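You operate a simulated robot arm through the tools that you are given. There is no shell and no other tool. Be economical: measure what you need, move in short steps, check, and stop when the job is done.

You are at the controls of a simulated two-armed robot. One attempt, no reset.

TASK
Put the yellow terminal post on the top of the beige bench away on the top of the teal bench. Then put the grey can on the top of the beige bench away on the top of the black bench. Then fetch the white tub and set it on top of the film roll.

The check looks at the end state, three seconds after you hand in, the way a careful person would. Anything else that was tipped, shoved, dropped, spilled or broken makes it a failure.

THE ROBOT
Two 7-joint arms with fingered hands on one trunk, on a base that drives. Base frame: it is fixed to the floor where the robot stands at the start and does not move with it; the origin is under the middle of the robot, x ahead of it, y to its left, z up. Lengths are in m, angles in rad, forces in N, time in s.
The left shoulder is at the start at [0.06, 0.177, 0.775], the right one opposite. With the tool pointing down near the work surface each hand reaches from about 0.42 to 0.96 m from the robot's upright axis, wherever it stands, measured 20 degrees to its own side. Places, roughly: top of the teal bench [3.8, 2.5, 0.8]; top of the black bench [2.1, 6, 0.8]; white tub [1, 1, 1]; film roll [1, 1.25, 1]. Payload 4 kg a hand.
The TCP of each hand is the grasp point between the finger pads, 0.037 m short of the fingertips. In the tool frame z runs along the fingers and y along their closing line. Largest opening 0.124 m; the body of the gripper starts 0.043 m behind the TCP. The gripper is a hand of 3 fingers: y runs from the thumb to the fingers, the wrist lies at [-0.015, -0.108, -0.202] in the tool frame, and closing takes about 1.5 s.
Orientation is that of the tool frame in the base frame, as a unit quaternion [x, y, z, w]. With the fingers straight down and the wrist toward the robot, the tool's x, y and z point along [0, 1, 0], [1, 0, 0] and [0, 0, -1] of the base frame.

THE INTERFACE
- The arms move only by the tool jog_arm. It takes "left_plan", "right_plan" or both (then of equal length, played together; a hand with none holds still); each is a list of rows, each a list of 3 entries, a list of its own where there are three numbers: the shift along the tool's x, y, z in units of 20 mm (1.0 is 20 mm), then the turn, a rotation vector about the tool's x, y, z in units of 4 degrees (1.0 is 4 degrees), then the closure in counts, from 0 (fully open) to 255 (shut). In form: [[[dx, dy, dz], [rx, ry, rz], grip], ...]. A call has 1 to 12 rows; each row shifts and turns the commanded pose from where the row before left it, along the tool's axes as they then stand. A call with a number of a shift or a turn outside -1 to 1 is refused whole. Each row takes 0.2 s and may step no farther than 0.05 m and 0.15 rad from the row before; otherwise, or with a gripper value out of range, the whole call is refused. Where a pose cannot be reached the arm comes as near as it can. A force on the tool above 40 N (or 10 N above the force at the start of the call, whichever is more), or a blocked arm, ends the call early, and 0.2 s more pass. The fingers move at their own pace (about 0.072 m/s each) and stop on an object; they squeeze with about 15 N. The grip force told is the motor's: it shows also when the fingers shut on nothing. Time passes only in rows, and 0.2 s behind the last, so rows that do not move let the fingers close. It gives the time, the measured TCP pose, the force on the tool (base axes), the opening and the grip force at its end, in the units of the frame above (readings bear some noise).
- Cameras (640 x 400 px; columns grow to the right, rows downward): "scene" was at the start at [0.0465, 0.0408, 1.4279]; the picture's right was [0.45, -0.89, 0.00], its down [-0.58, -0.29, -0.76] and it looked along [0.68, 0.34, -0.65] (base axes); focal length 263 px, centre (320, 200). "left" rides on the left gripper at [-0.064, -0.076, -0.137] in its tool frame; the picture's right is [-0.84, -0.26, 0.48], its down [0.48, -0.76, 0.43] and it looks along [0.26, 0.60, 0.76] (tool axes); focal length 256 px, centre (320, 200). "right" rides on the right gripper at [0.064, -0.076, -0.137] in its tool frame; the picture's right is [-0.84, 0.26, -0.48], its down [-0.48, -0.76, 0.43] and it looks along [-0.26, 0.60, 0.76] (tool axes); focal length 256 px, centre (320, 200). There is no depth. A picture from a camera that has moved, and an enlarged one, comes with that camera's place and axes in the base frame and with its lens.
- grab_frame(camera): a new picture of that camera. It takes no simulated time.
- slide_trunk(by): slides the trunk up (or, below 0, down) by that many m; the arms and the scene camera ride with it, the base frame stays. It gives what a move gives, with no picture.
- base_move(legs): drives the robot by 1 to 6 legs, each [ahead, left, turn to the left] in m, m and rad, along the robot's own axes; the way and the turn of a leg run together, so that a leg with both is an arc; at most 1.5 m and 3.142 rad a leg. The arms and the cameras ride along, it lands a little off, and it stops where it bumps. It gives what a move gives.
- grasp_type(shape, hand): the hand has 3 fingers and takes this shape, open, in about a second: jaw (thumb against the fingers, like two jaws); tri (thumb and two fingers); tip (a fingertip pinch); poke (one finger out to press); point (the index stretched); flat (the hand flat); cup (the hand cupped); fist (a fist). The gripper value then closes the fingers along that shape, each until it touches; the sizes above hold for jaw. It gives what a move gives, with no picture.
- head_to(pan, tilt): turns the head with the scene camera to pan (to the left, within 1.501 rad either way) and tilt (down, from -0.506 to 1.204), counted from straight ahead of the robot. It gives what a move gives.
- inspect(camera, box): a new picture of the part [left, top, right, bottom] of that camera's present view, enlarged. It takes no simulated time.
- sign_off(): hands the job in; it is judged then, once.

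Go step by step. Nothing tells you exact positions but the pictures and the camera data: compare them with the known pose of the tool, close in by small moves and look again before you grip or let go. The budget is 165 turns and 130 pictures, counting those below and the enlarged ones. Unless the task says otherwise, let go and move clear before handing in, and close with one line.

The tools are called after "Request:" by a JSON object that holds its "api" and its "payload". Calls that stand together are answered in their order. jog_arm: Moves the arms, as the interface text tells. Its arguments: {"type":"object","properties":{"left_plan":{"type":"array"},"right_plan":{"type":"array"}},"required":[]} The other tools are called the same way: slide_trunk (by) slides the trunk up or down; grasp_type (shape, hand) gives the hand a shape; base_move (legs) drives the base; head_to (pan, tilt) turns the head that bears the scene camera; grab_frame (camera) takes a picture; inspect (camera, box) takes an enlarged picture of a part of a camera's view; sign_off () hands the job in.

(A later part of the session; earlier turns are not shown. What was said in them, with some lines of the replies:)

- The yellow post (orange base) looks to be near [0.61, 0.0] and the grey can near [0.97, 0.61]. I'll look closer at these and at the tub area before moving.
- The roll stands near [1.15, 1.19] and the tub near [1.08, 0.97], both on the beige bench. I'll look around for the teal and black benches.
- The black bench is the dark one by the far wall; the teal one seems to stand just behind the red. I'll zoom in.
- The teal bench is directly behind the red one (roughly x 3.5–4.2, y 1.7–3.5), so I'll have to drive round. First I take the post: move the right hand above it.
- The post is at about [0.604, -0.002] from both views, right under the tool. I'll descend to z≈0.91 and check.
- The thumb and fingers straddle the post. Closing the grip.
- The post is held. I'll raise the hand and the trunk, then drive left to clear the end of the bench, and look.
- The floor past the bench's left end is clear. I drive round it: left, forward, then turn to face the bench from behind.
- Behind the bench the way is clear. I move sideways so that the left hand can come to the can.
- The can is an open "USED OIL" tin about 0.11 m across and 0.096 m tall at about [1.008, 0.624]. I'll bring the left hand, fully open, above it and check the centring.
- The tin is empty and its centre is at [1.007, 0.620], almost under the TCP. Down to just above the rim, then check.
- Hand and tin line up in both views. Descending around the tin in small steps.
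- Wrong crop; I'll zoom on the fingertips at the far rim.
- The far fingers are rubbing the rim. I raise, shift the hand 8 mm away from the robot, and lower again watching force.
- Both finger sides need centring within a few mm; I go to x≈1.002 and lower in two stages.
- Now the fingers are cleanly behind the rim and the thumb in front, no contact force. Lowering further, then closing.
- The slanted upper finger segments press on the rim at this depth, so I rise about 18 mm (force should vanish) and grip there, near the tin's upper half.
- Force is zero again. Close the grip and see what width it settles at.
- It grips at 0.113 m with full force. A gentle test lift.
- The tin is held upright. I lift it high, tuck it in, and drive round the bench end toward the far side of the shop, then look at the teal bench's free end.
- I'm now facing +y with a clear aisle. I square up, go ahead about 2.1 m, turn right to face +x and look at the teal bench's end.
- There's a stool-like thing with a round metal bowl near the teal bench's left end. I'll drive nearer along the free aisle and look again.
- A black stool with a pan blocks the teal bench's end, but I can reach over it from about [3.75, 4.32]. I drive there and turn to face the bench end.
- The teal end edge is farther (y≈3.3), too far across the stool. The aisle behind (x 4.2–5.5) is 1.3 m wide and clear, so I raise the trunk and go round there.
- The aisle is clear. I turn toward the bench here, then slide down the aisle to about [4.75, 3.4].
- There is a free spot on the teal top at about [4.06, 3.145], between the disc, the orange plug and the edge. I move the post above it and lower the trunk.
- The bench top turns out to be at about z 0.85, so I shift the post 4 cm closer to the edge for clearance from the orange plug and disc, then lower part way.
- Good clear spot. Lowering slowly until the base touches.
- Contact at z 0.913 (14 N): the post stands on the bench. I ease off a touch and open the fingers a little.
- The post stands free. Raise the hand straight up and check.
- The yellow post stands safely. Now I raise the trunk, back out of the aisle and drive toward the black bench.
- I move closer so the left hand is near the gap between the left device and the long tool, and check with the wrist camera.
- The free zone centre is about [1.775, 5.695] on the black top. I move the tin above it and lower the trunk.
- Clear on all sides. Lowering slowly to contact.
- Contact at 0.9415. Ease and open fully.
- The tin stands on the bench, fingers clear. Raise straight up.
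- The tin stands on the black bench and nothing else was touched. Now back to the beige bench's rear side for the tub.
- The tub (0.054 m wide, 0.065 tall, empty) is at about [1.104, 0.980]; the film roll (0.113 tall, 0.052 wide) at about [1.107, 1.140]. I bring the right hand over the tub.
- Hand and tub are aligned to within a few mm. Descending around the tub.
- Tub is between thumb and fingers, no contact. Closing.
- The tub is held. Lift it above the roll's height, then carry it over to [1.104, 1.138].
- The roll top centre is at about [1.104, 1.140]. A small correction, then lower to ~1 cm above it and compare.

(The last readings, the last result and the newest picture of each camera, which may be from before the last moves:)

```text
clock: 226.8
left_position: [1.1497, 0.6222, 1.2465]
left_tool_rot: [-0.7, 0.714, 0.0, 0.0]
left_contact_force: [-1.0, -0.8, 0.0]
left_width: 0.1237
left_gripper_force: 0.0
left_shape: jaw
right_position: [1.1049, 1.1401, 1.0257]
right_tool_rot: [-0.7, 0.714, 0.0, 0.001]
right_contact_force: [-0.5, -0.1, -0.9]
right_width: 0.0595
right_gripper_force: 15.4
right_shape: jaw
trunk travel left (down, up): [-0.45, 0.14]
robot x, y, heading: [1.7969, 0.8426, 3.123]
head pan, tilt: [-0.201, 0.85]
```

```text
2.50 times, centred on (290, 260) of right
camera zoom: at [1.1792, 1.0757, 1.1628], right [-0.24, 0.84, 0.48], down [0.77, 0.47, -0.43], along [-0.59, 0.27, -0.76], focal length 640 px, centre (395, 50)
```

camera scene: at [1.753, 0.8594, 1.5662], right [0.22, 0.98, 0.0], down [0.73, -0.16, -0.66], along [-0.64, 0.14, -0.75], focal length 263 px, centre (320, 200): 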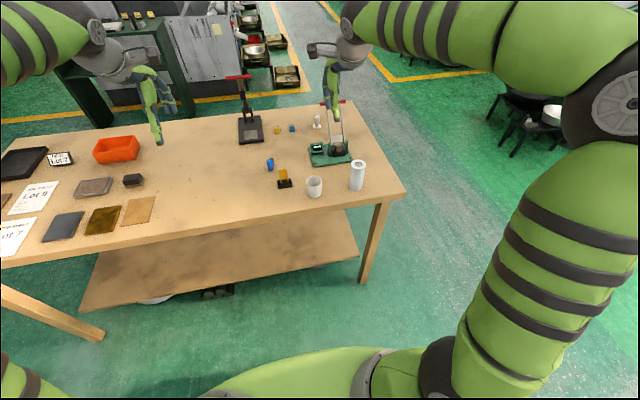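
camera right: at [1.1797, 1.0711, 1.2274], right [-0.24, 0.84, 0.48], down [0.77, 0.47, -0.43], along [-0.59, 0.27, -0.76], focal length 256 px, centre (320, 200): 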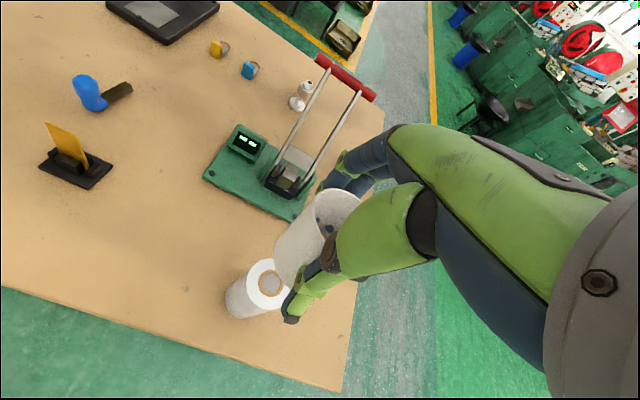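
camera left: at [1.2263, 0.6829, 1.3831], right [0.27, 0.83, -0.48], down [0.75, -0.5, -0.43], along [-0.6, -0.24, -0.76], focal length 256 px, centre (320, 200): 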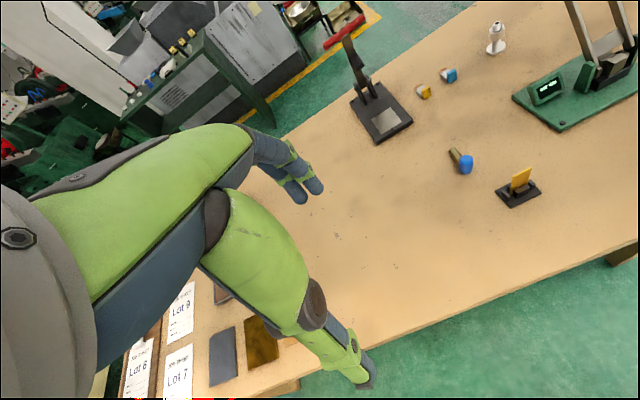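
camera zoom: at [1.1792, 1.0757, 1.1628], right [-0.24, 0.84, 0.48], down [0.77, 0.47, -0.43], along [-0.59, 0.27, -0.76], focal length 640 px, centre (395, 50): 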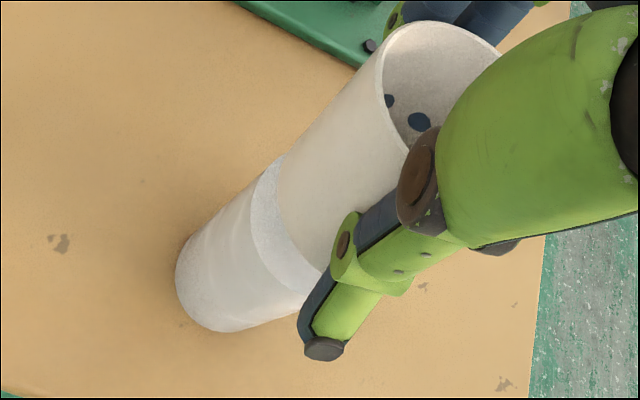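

Request:
{"api": "inspect", "payload": {"camera": "scene", "box": [340, 135, 380, 170]}}

Request:
{"api": "inspect", "payload": {"camera": "right", "box": [250, 210, 350, 310]}}

```text
11.43 times, centred on (360, 152) of scene
camera zoom: at [1.753, 0.8595, 1.5662], right [0.22, 0.98, 0.0], down [0.73, -0.16, -0.66], along [-0.64, 0.14, -0.75], focal length 3007 px, centre (-137, 743)
```

zoom: 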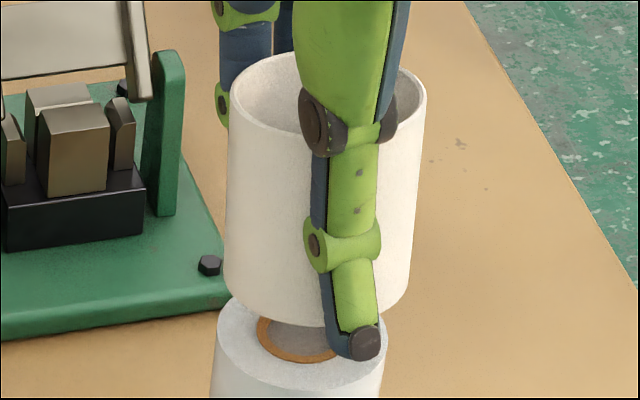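

```text
4.00 times, centred on (300, 260) of right
camera zoom: at [1.1792, 1.0757, 1.1628], right [-0.24, 0.84, 0.48], down [0.77, 0.47, -0.43], along [-0.59, 0.27, -0.76], focal length 1024 px, centre (400, -40)
```

zoom: 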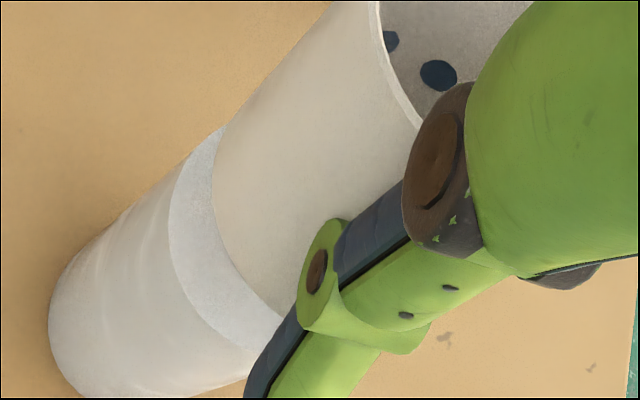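

The alignment looks right within ~2 mm, with the tub still about 2–3 cm above the roll. I lower gently, watching for contact.

Request:
{"api": "jog_arm", "payload": {"right_plan": [[[0.05, 0, 0.25], [0, 0, 0], 255], [[0, 0, 0.25], [0, 0, 0], 255], [[0, 0, 0.2], [0, 0, 0], 255], [[0, 0, 0], [0, 0, 0], 255]]}}

Request:
{"api": "inspect", "payload": {"camera": "scene", "box": [335, 130, 385, 180]}}

Request:
{"api": "inspect", "payload": {"camera": "right", "box": [250, 210, 350, 310]}}

```text
clock: 227.8
left_position: [1.1492, 0.6222, 1.2471]
left_tool_rot: [-0.701, 0.714, 0.0, 0.001]
left_contact_force: [0.4, 0.2, -0.2]
left_width: 0.1239
left_gripper_force: 0.0
left_shape: jaw
right_position: [1.1032, 1.1391, 1.0108]
right_tool_rot: [-0.7, 0.714, 0.0, 0.0]
right_contact_force: [0.5, 0.4, 1.1]
right_width: 0.0596
right_gripper_force: 14.8
right_shape: jaw
trunk travel left (down, up): [-0.45, 0.14]
robot x, y, heading: [1.8015, 0.8415, 3.127]
head pan, tilt: [-0.201, 0.85]
```

```text
8.00 times, centred on (360, 155) of scene
camera zoom: at [1.7531, 0.8594, 1.5662], right [0.22, 0.98, 0.0], down [0.73, -0.16, -0.66], along [-0.64, 0.14, -0.75], focal length 2105 px, centre (0, 560)
```

zoom: 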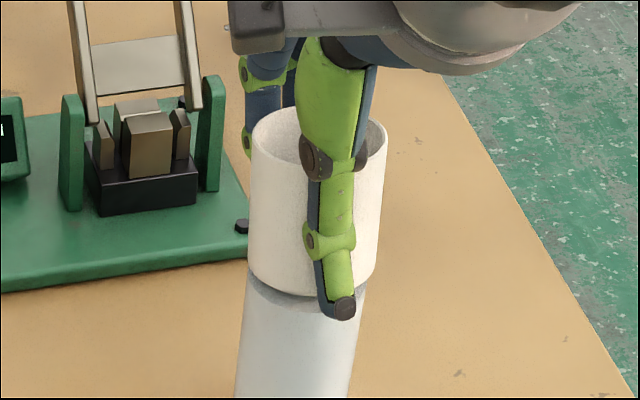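

```text
4.00 times, centred on (300, 260) of right
camera zoom: at [1.1794, 1.0749, 1.1474], right [-0.24, 0.84, 0.48], down [0.77, 0.47, -0.43], along [-0.59, 0.27, -0.76], focal length 1024 px, centre (400, -40)
```

zoom: 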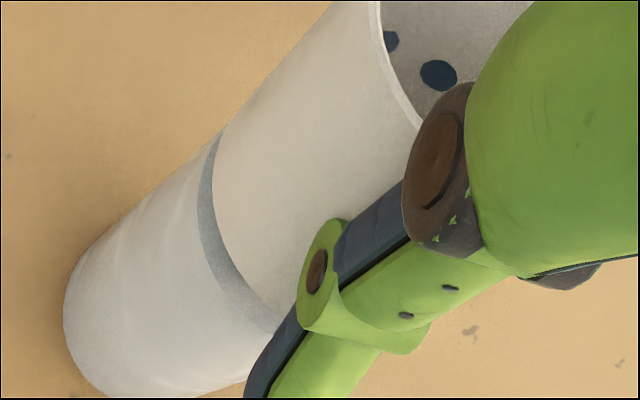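

Request:
{"api": "jog_arm", "payload": {"right_plan": [[[0.12, 0, 0.15], [0, 0, 0], 255], [[0, 0, 0.15], [0, 0, 0], 255], [[0, 0, 0.15], [0, 0, 0], 255], [[0, 0, 0], [0, 0, 0], 255]]}}

```text
clock: 228.8
left_position: [1.1505, 0.6206, 1.2483]
left_tool_rot: [-0.7, 0.714, 0.0, 0.0]
left_contact_force: [-0.8, -0.1, 0.4]
left_width: 0.1235
left_gripper_force: 0.2
left_shape: jaw
right_position: [1.1068, 1.1363, 1.0056]
right_tool_rot: [-0.7, 0.714, 0.001, -0.002]
right_contact_force: [-0.9, 1.0, 30.9]
right_width: 0.0614
right_gripper_force: 14.9
right_shape: jaw
trunk travel left (down, up): [-0.45, 0.14]
robot x, y, heading: [1.7968, 0.8424, 3.123]
head pan, tilt: [-0.201, 0.85]
```

Contact (31 N). I ease off the pressure and look before releasing.

Request:
{"api": "jog_arm", "payload": {"right_plan": [[[0, 0, -0.15], [0, 0, 0], 255], [[0, 0, 0], [0, 0, 0], 255]]}}

Request:
{"api": "inspect", "payload": {"camera": "scene", "box": [335, 130, 385, 190]}}

Request:
{"api": "inspect", "payload": {"camera": "right", "box": [230, 190, 370, 330]}}

```text
clock: 229.4
left_position: [1.1509, 0.6218, 1.248]
left_tool_rot: [-0.701, 0.713, 0.001, -0.001]
left_contact_force: [0.2, -0.5, -0.2]
left_width: 0.1236
left_gripper_force: 0.0
left_shape: jaw
right_position: [1.1052, 1.1347, 1.0056]
right_tool_rot: [-0.7, 0.714, -0.001, 0.0]
right_contact_force: [-0.6, 1.0, 22.6]
right_width: 0.0612
right_gripper_force: 14.8
right_shape: jaw
trunk travel left (down, up): [-0.45, 0.14]
robot x, y, heading: [1.7986, 0.8383, 3.12]
head pan, tilt: [-0.201, 0.85]
```

```text
6.67 times, centred on (360, 160) of scene
camera zoom: at [1.7549, 0.8588, 1.5662], right [0.22, 0.98, 0.0], down [0.73, -0.16, -0.66], along [-0.65, 0.14, -0.75], focal length 1754 px, centre (53, 467)
```

zoom: 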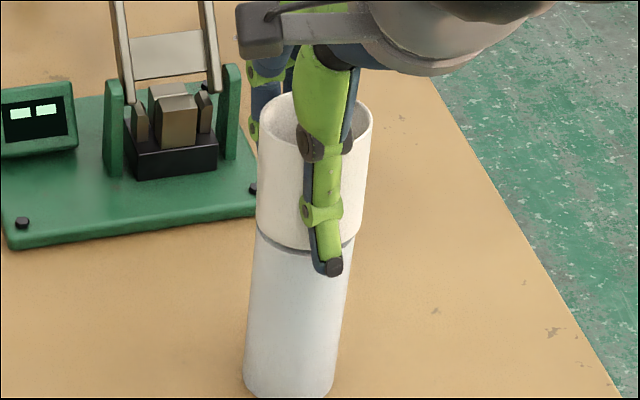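

```text
2.86 times, centred on (300, 260) of right
camera zoom: at [1.1807, 1.0719, 1.1418], right [-0.24, 0.84, 0.48], down [0.77, 0.47, -0.43], along [-0.59, 0.27, -0.76], focal length 731 px, centre (377, 29)
```

zoom: 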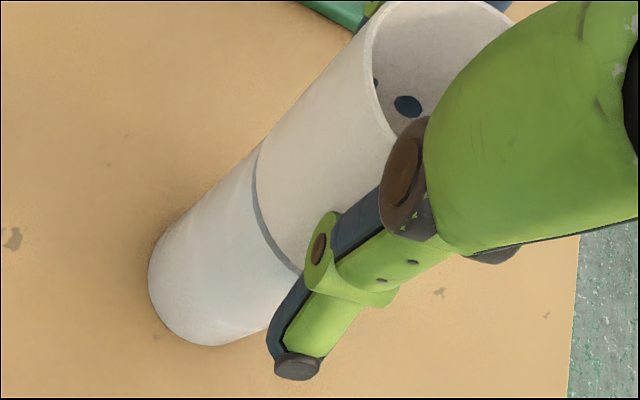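

The tub sits centred on the roll. Ease off a bit more, then open slowly.

Request:
{"api": "jog_arm", "payload": {"right_plan": [[[0, 0, -0.1], [0, 0, 0], 255], [[0, 0, -0.05], [0, 0, 0], 255], [[0, 0, 0], [0, 0, 0], 255]]}}

```text
clock: 230.2
left_position: [1.1493, 0.6219, 1.2462]
left_tool_rot: [-0.7, 0.714, 0.0, 0.0]
left_contact_force: [-0.6, -0.5, 0.4]
left_width: 0.1237
left_gripper_force: 0.0
left_shape: jaw
right_position: [1.1059, 1.1374, 1.0066]
right_tool_rot: [-0.7, 0.714, -0.001, 0.001]
right_contact_force: [-0.1, 0.2, 11.8]
right_width: 0.0608
right_gripper_force: 14.9
right_shape: jaw
trunk travel left (down, up): [-0.45, 0.14]
robot x, y, heading: [1.7997, 0.8424, 3.124]
head pan, tilt: [-0.201, 0.85]
```

Request:
{"api": "jog_arm", "payload": {"right_plan": [[[0, 0, -0.1], [0, 0, 0], 255], [[0, 0, 0], [0, 0, 0], 125], [[0, 0, 0], [0, 0, 0], 115], [[0, 0, 0], [0, 0, 0], 105], [[0, 0, 0], [0, 0, 0], 90], [[0, 0, 0], [0, 0, 0], 75], [[0, 0, 0], [0, 0, 0], 65], [[0, 0, 0], [0, 0, 0], 65]]}}

Request:
{"api": "inspect", "payload": {"camera": "scene", "box": [335, 130, 385, 190]}}

Request:
{"api": "inspect", "payload": {"camera": "right", "box": [230, 130, 410, 330]}}

```text
clock: 232.1
left_position: [1.1478, 0.6224, 1.2468]
left_tool_rot: [-0.7, 0.714, -0.001, 0.0]
left_contact_force: [-0.5, 0.4, 0.5]
left_width: 0.1236
left_gripper_force: 0.1
left_shape: jaw
right_position: [1.1056, 1.1373, 1.0088]
right_tool_rot: [-0.7, 0.714, 0.0, 0.0]
right_contact_force: [-0.7, -0.7, 0.5]
right_width: 0.0922
right_gripper_force: 0.1
right_shape: jaw
trunk travel left (down, up): [-0.45, 0.14]
robot x, y, heading: [1.7984, 0.8385, 3.122]
head pan, tilt: [-0.201, 0.85]
```

```text
6.67 times, centred on (360, 160) of scene
camera zoom: at [1.753, 0.8595, 1.5662], right [0.22, 0.98, 0.0], down [0.73, -0.16, -0.66], along [-0.64, 0.14, -0.75], focal length 1754 px, centre (53, 467)
```

zoom: 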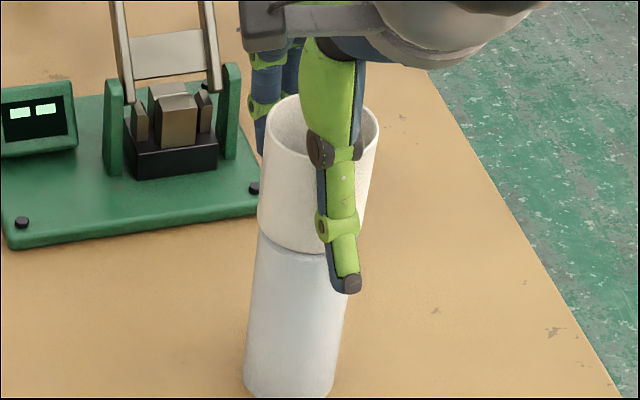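

```text
2.00 times, centred on (320, 230) of right
camera zoom: at [1.1801, 1.0732, 1.145], right [-0.24, 0.84, 0.48], down [0.77, 0.47, -0.43], along [-0.59, 0.27, -0.76], focal length 512 px, centre (320, 140)
```

zoom: 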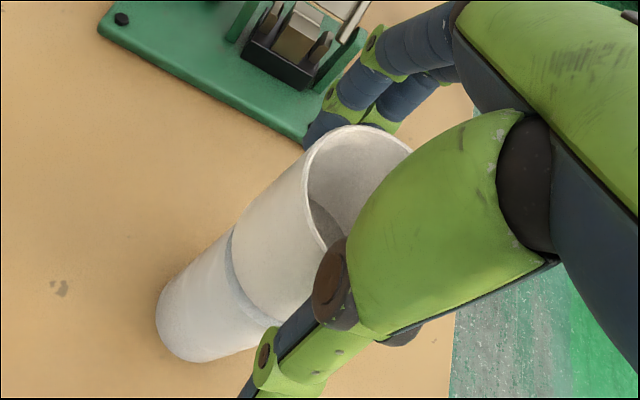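

The fingers are open; I look closely at how the tub sits before withdrawing.

Request:
{"api": "inspect", "payload": {"camera": "scene", "box": [345, 140, 375, 170]}}

Request:
{"api": "inspect", "payload": {"camera": "right", "box": [260, 180, 360, 300]}}

```text
13.33 times, centred on (360, 155) of scene
camera zoom: at [1.753, 0.8595, 1.5662], right [0.22, 0.98, 0.0], down [0.73, -0.16, -0.66], along [-0.64, 0.14, -0.75], focal length 3508 px, centre (-213, 800)
```

zoom: 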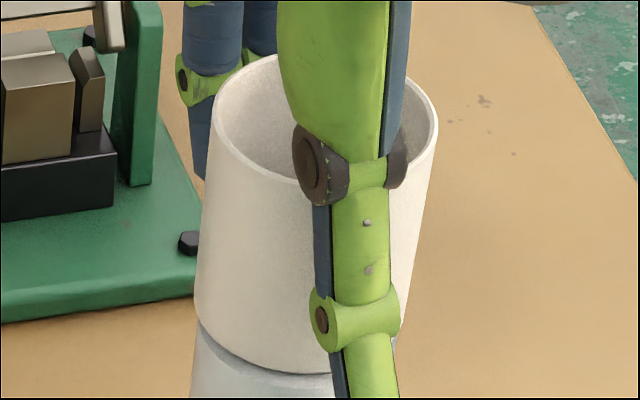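

```text
3.33 times, centred on (310, 240) of right
camera zoom: at [1.1801, 1.0732, 1.145], right [-0.24, 0.84, 0.48], down [0.77, 0.47, -0.43], along [-0.59, 0.27, -0.76], focal length 853 px, centre (353, 67)
```

zoom: 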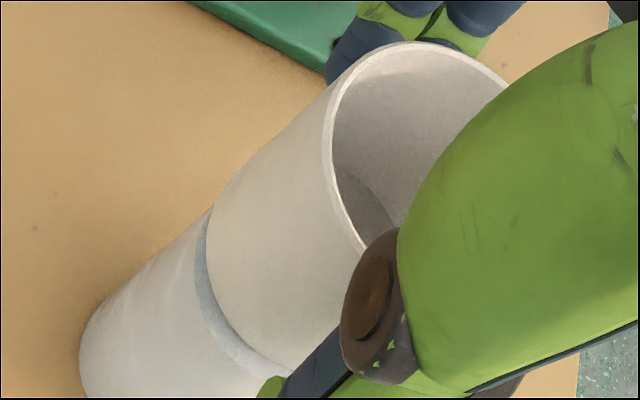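

Comparing side slopes with true verticals, the tub has settled level on the roll. I withdraw straight up, slowly.

Request:
{"api": "jog_arm", "payload": {"right_plan": [[[0, 0, -0.3], [0, 0, 0], 65], [[0, 0, -0.3], [0, 0, 0], 65], [[0, 0, -0.5], [0, 0, 0], 65], [[0, 0, -0.5], [0, 0, 0], 65], [[0, 0, -0.7], [0, 0, 0], 65], [[0, 0, -1], [0, 0, 0], 65], [[0, 0, -1], [0, 0, 0], 65], [[0, 0, -1], [0, 0, 0], 65], [[0, 0, -1], [0, 0, 0], 65]]}}

Request:
{"api": "inspect", "payload": {"camera": "scene", "box": [320, 115, 400, 195]}}

Request:
{"api": "inspect", "payload": {"camera": "right", "box": [180, 180, 380, 340]}}

```text
clock: 234.1
left_position: [1.1495, 0.6214, 1.2468]
left_tool_rot: [-0.7, 0.714, 0.0, 0.001]
left_contact_force: [0.6, 0.8, 0.6]
left_width: 0.1237
left_gripper_force: 0.0
left_shape: jaw
right_position: [1.1043, 1.1358, 1.1367]
right_tool_rot: [-0.7, 0.714, -0.001, 0.0]
right_contact_force: [0.4, -0.6, -0.6]
right_width: 0.0922
right_gripper_force: 0.0
right_shape: jaw
trunk travel left (down, up): [-0.45, 0.14]
robot x, y, heading: [1.7985, 0.8404, 3.124]
head pan, tilt: [-0.201, 0.85]
```

```text
5.00 times, centred on (360, 155) of scene
camera zoom: at [1.7532, 0.8595, 1.5662], right [0.22, 0.98, 0.0], down [0.73, -0.16, -0.66], along [-0.64, 0.14, -0.75], focal length 1316 px, centre (120, 425)
```

zoom: 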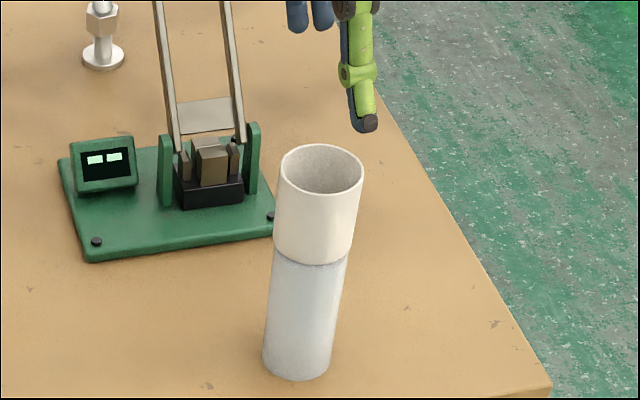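

```text
2.50 times, centred on (280, 260) of right
camera zoom: at [1.1787, 1.072, 1.2732], right [-0.24, 0.84, 0.48], down [0.77, 0.47, -0.43], along [-0.59, 0.27, -0.76], focal length 640 px, centre (420, 50)
```

zoom: 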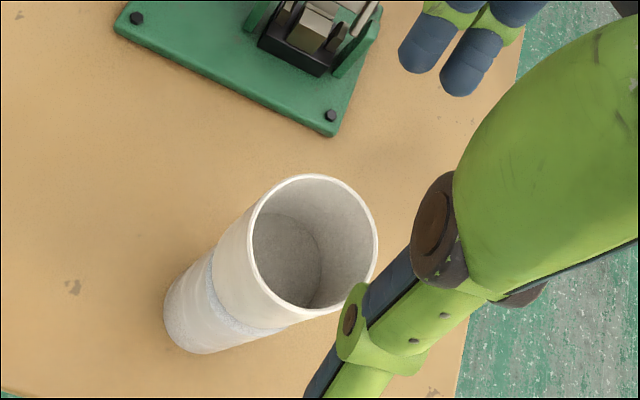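

The tub stands level and centred on the roll. I raise the arms clear, back away, and take a last look.

Request:
{"api": "slide_trunk", "payload": {"by": 0.1}}

Request:
{"api": "base_move", "payload": {"legs": [[-0.25, 0, 0]]}}

Request:
{"api": "grab_frame", "payload": {"camera": "scene"}}

```text
clock: 235.4
left_position: [1.1475, 0.622, 1.3476]
left_tool_rot: [-0.7, 0.714, 0.0, 0.0]
left_contact_force: [-0.7, 0.4, 0.1]
left_width: 0.1237
left_gripper_force: 0.0
left_shape: jaw
right_position: [1.1041, 1.1363, 1.2363]
right_tool_rot: [-0.7, 0.714, -0.002, 0.001]
right_contact_force: [0.0, 0.3, -0.4]
right_width: 0.0919
right_gripper_force: 0.0
right_shape: jaw
trunk travel left (down, up): [-0.55, 0.04]
robot x, y, heading: [1.7994, 0.8414, 3.124]
head pan, tilt: [-0.201, 0.85]
```

```text
clock: 237.2
left_position: [1.3968, 0.6222, 1.3479]
left_tool_rot: [-0.698, 0.717, 0.0, 0.0]
left_contact_force: [0.6, 0.0, 0.1]
left_width: 0.1239
left_gripper_force: 0.1
left_shape: jaw
right_position: [1.3583, 1.1372, 1.2373]
right_tool_rot: [-0.697, 0.717, -0.001, 0.0]
right_contact_force: [0.0, 1.2, 1.1]
right_width: 0.0924
right_gripper_force: 0.1
right_shape: jaw
trunk travel left (down, up): [-0.55, 0.04]
robot x, y, heading: [2.0482, 0.8338, 3.115]
head pan, tilt: [-0.201, 0.85]
```

```text
24 pictures are left
camera scene: at [2.0041, 0.854, 1.6662], right [0.23, 0.97, 0.0], down [0.73, -0.17, -0.66], along [-0.64, 0.15, -0.75], focal length 263 px, centre (320, 200)
```

scene: 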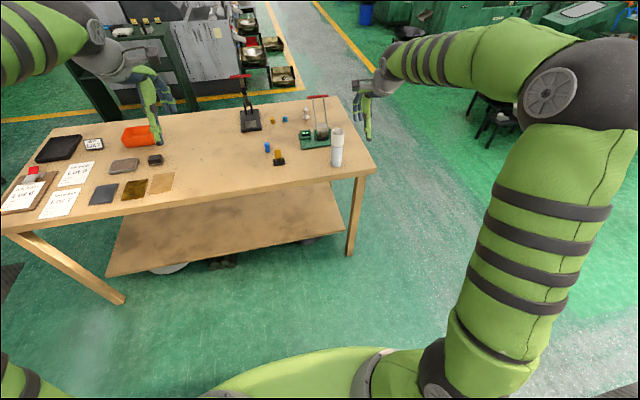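

The post is on the teal bench, the tin is on the black bench, and the tub is on the film roll. Both hands are clear, so I'm handing in.

Request:
{"api": "sign_off", "payload": {}}

```text
The job is handed in.
```

The yellow post stands on the teal bench, the grey "USED OIL" can is on the black bench, and the white tub sits level on the film roll; I saw nothing else tipped or moved.
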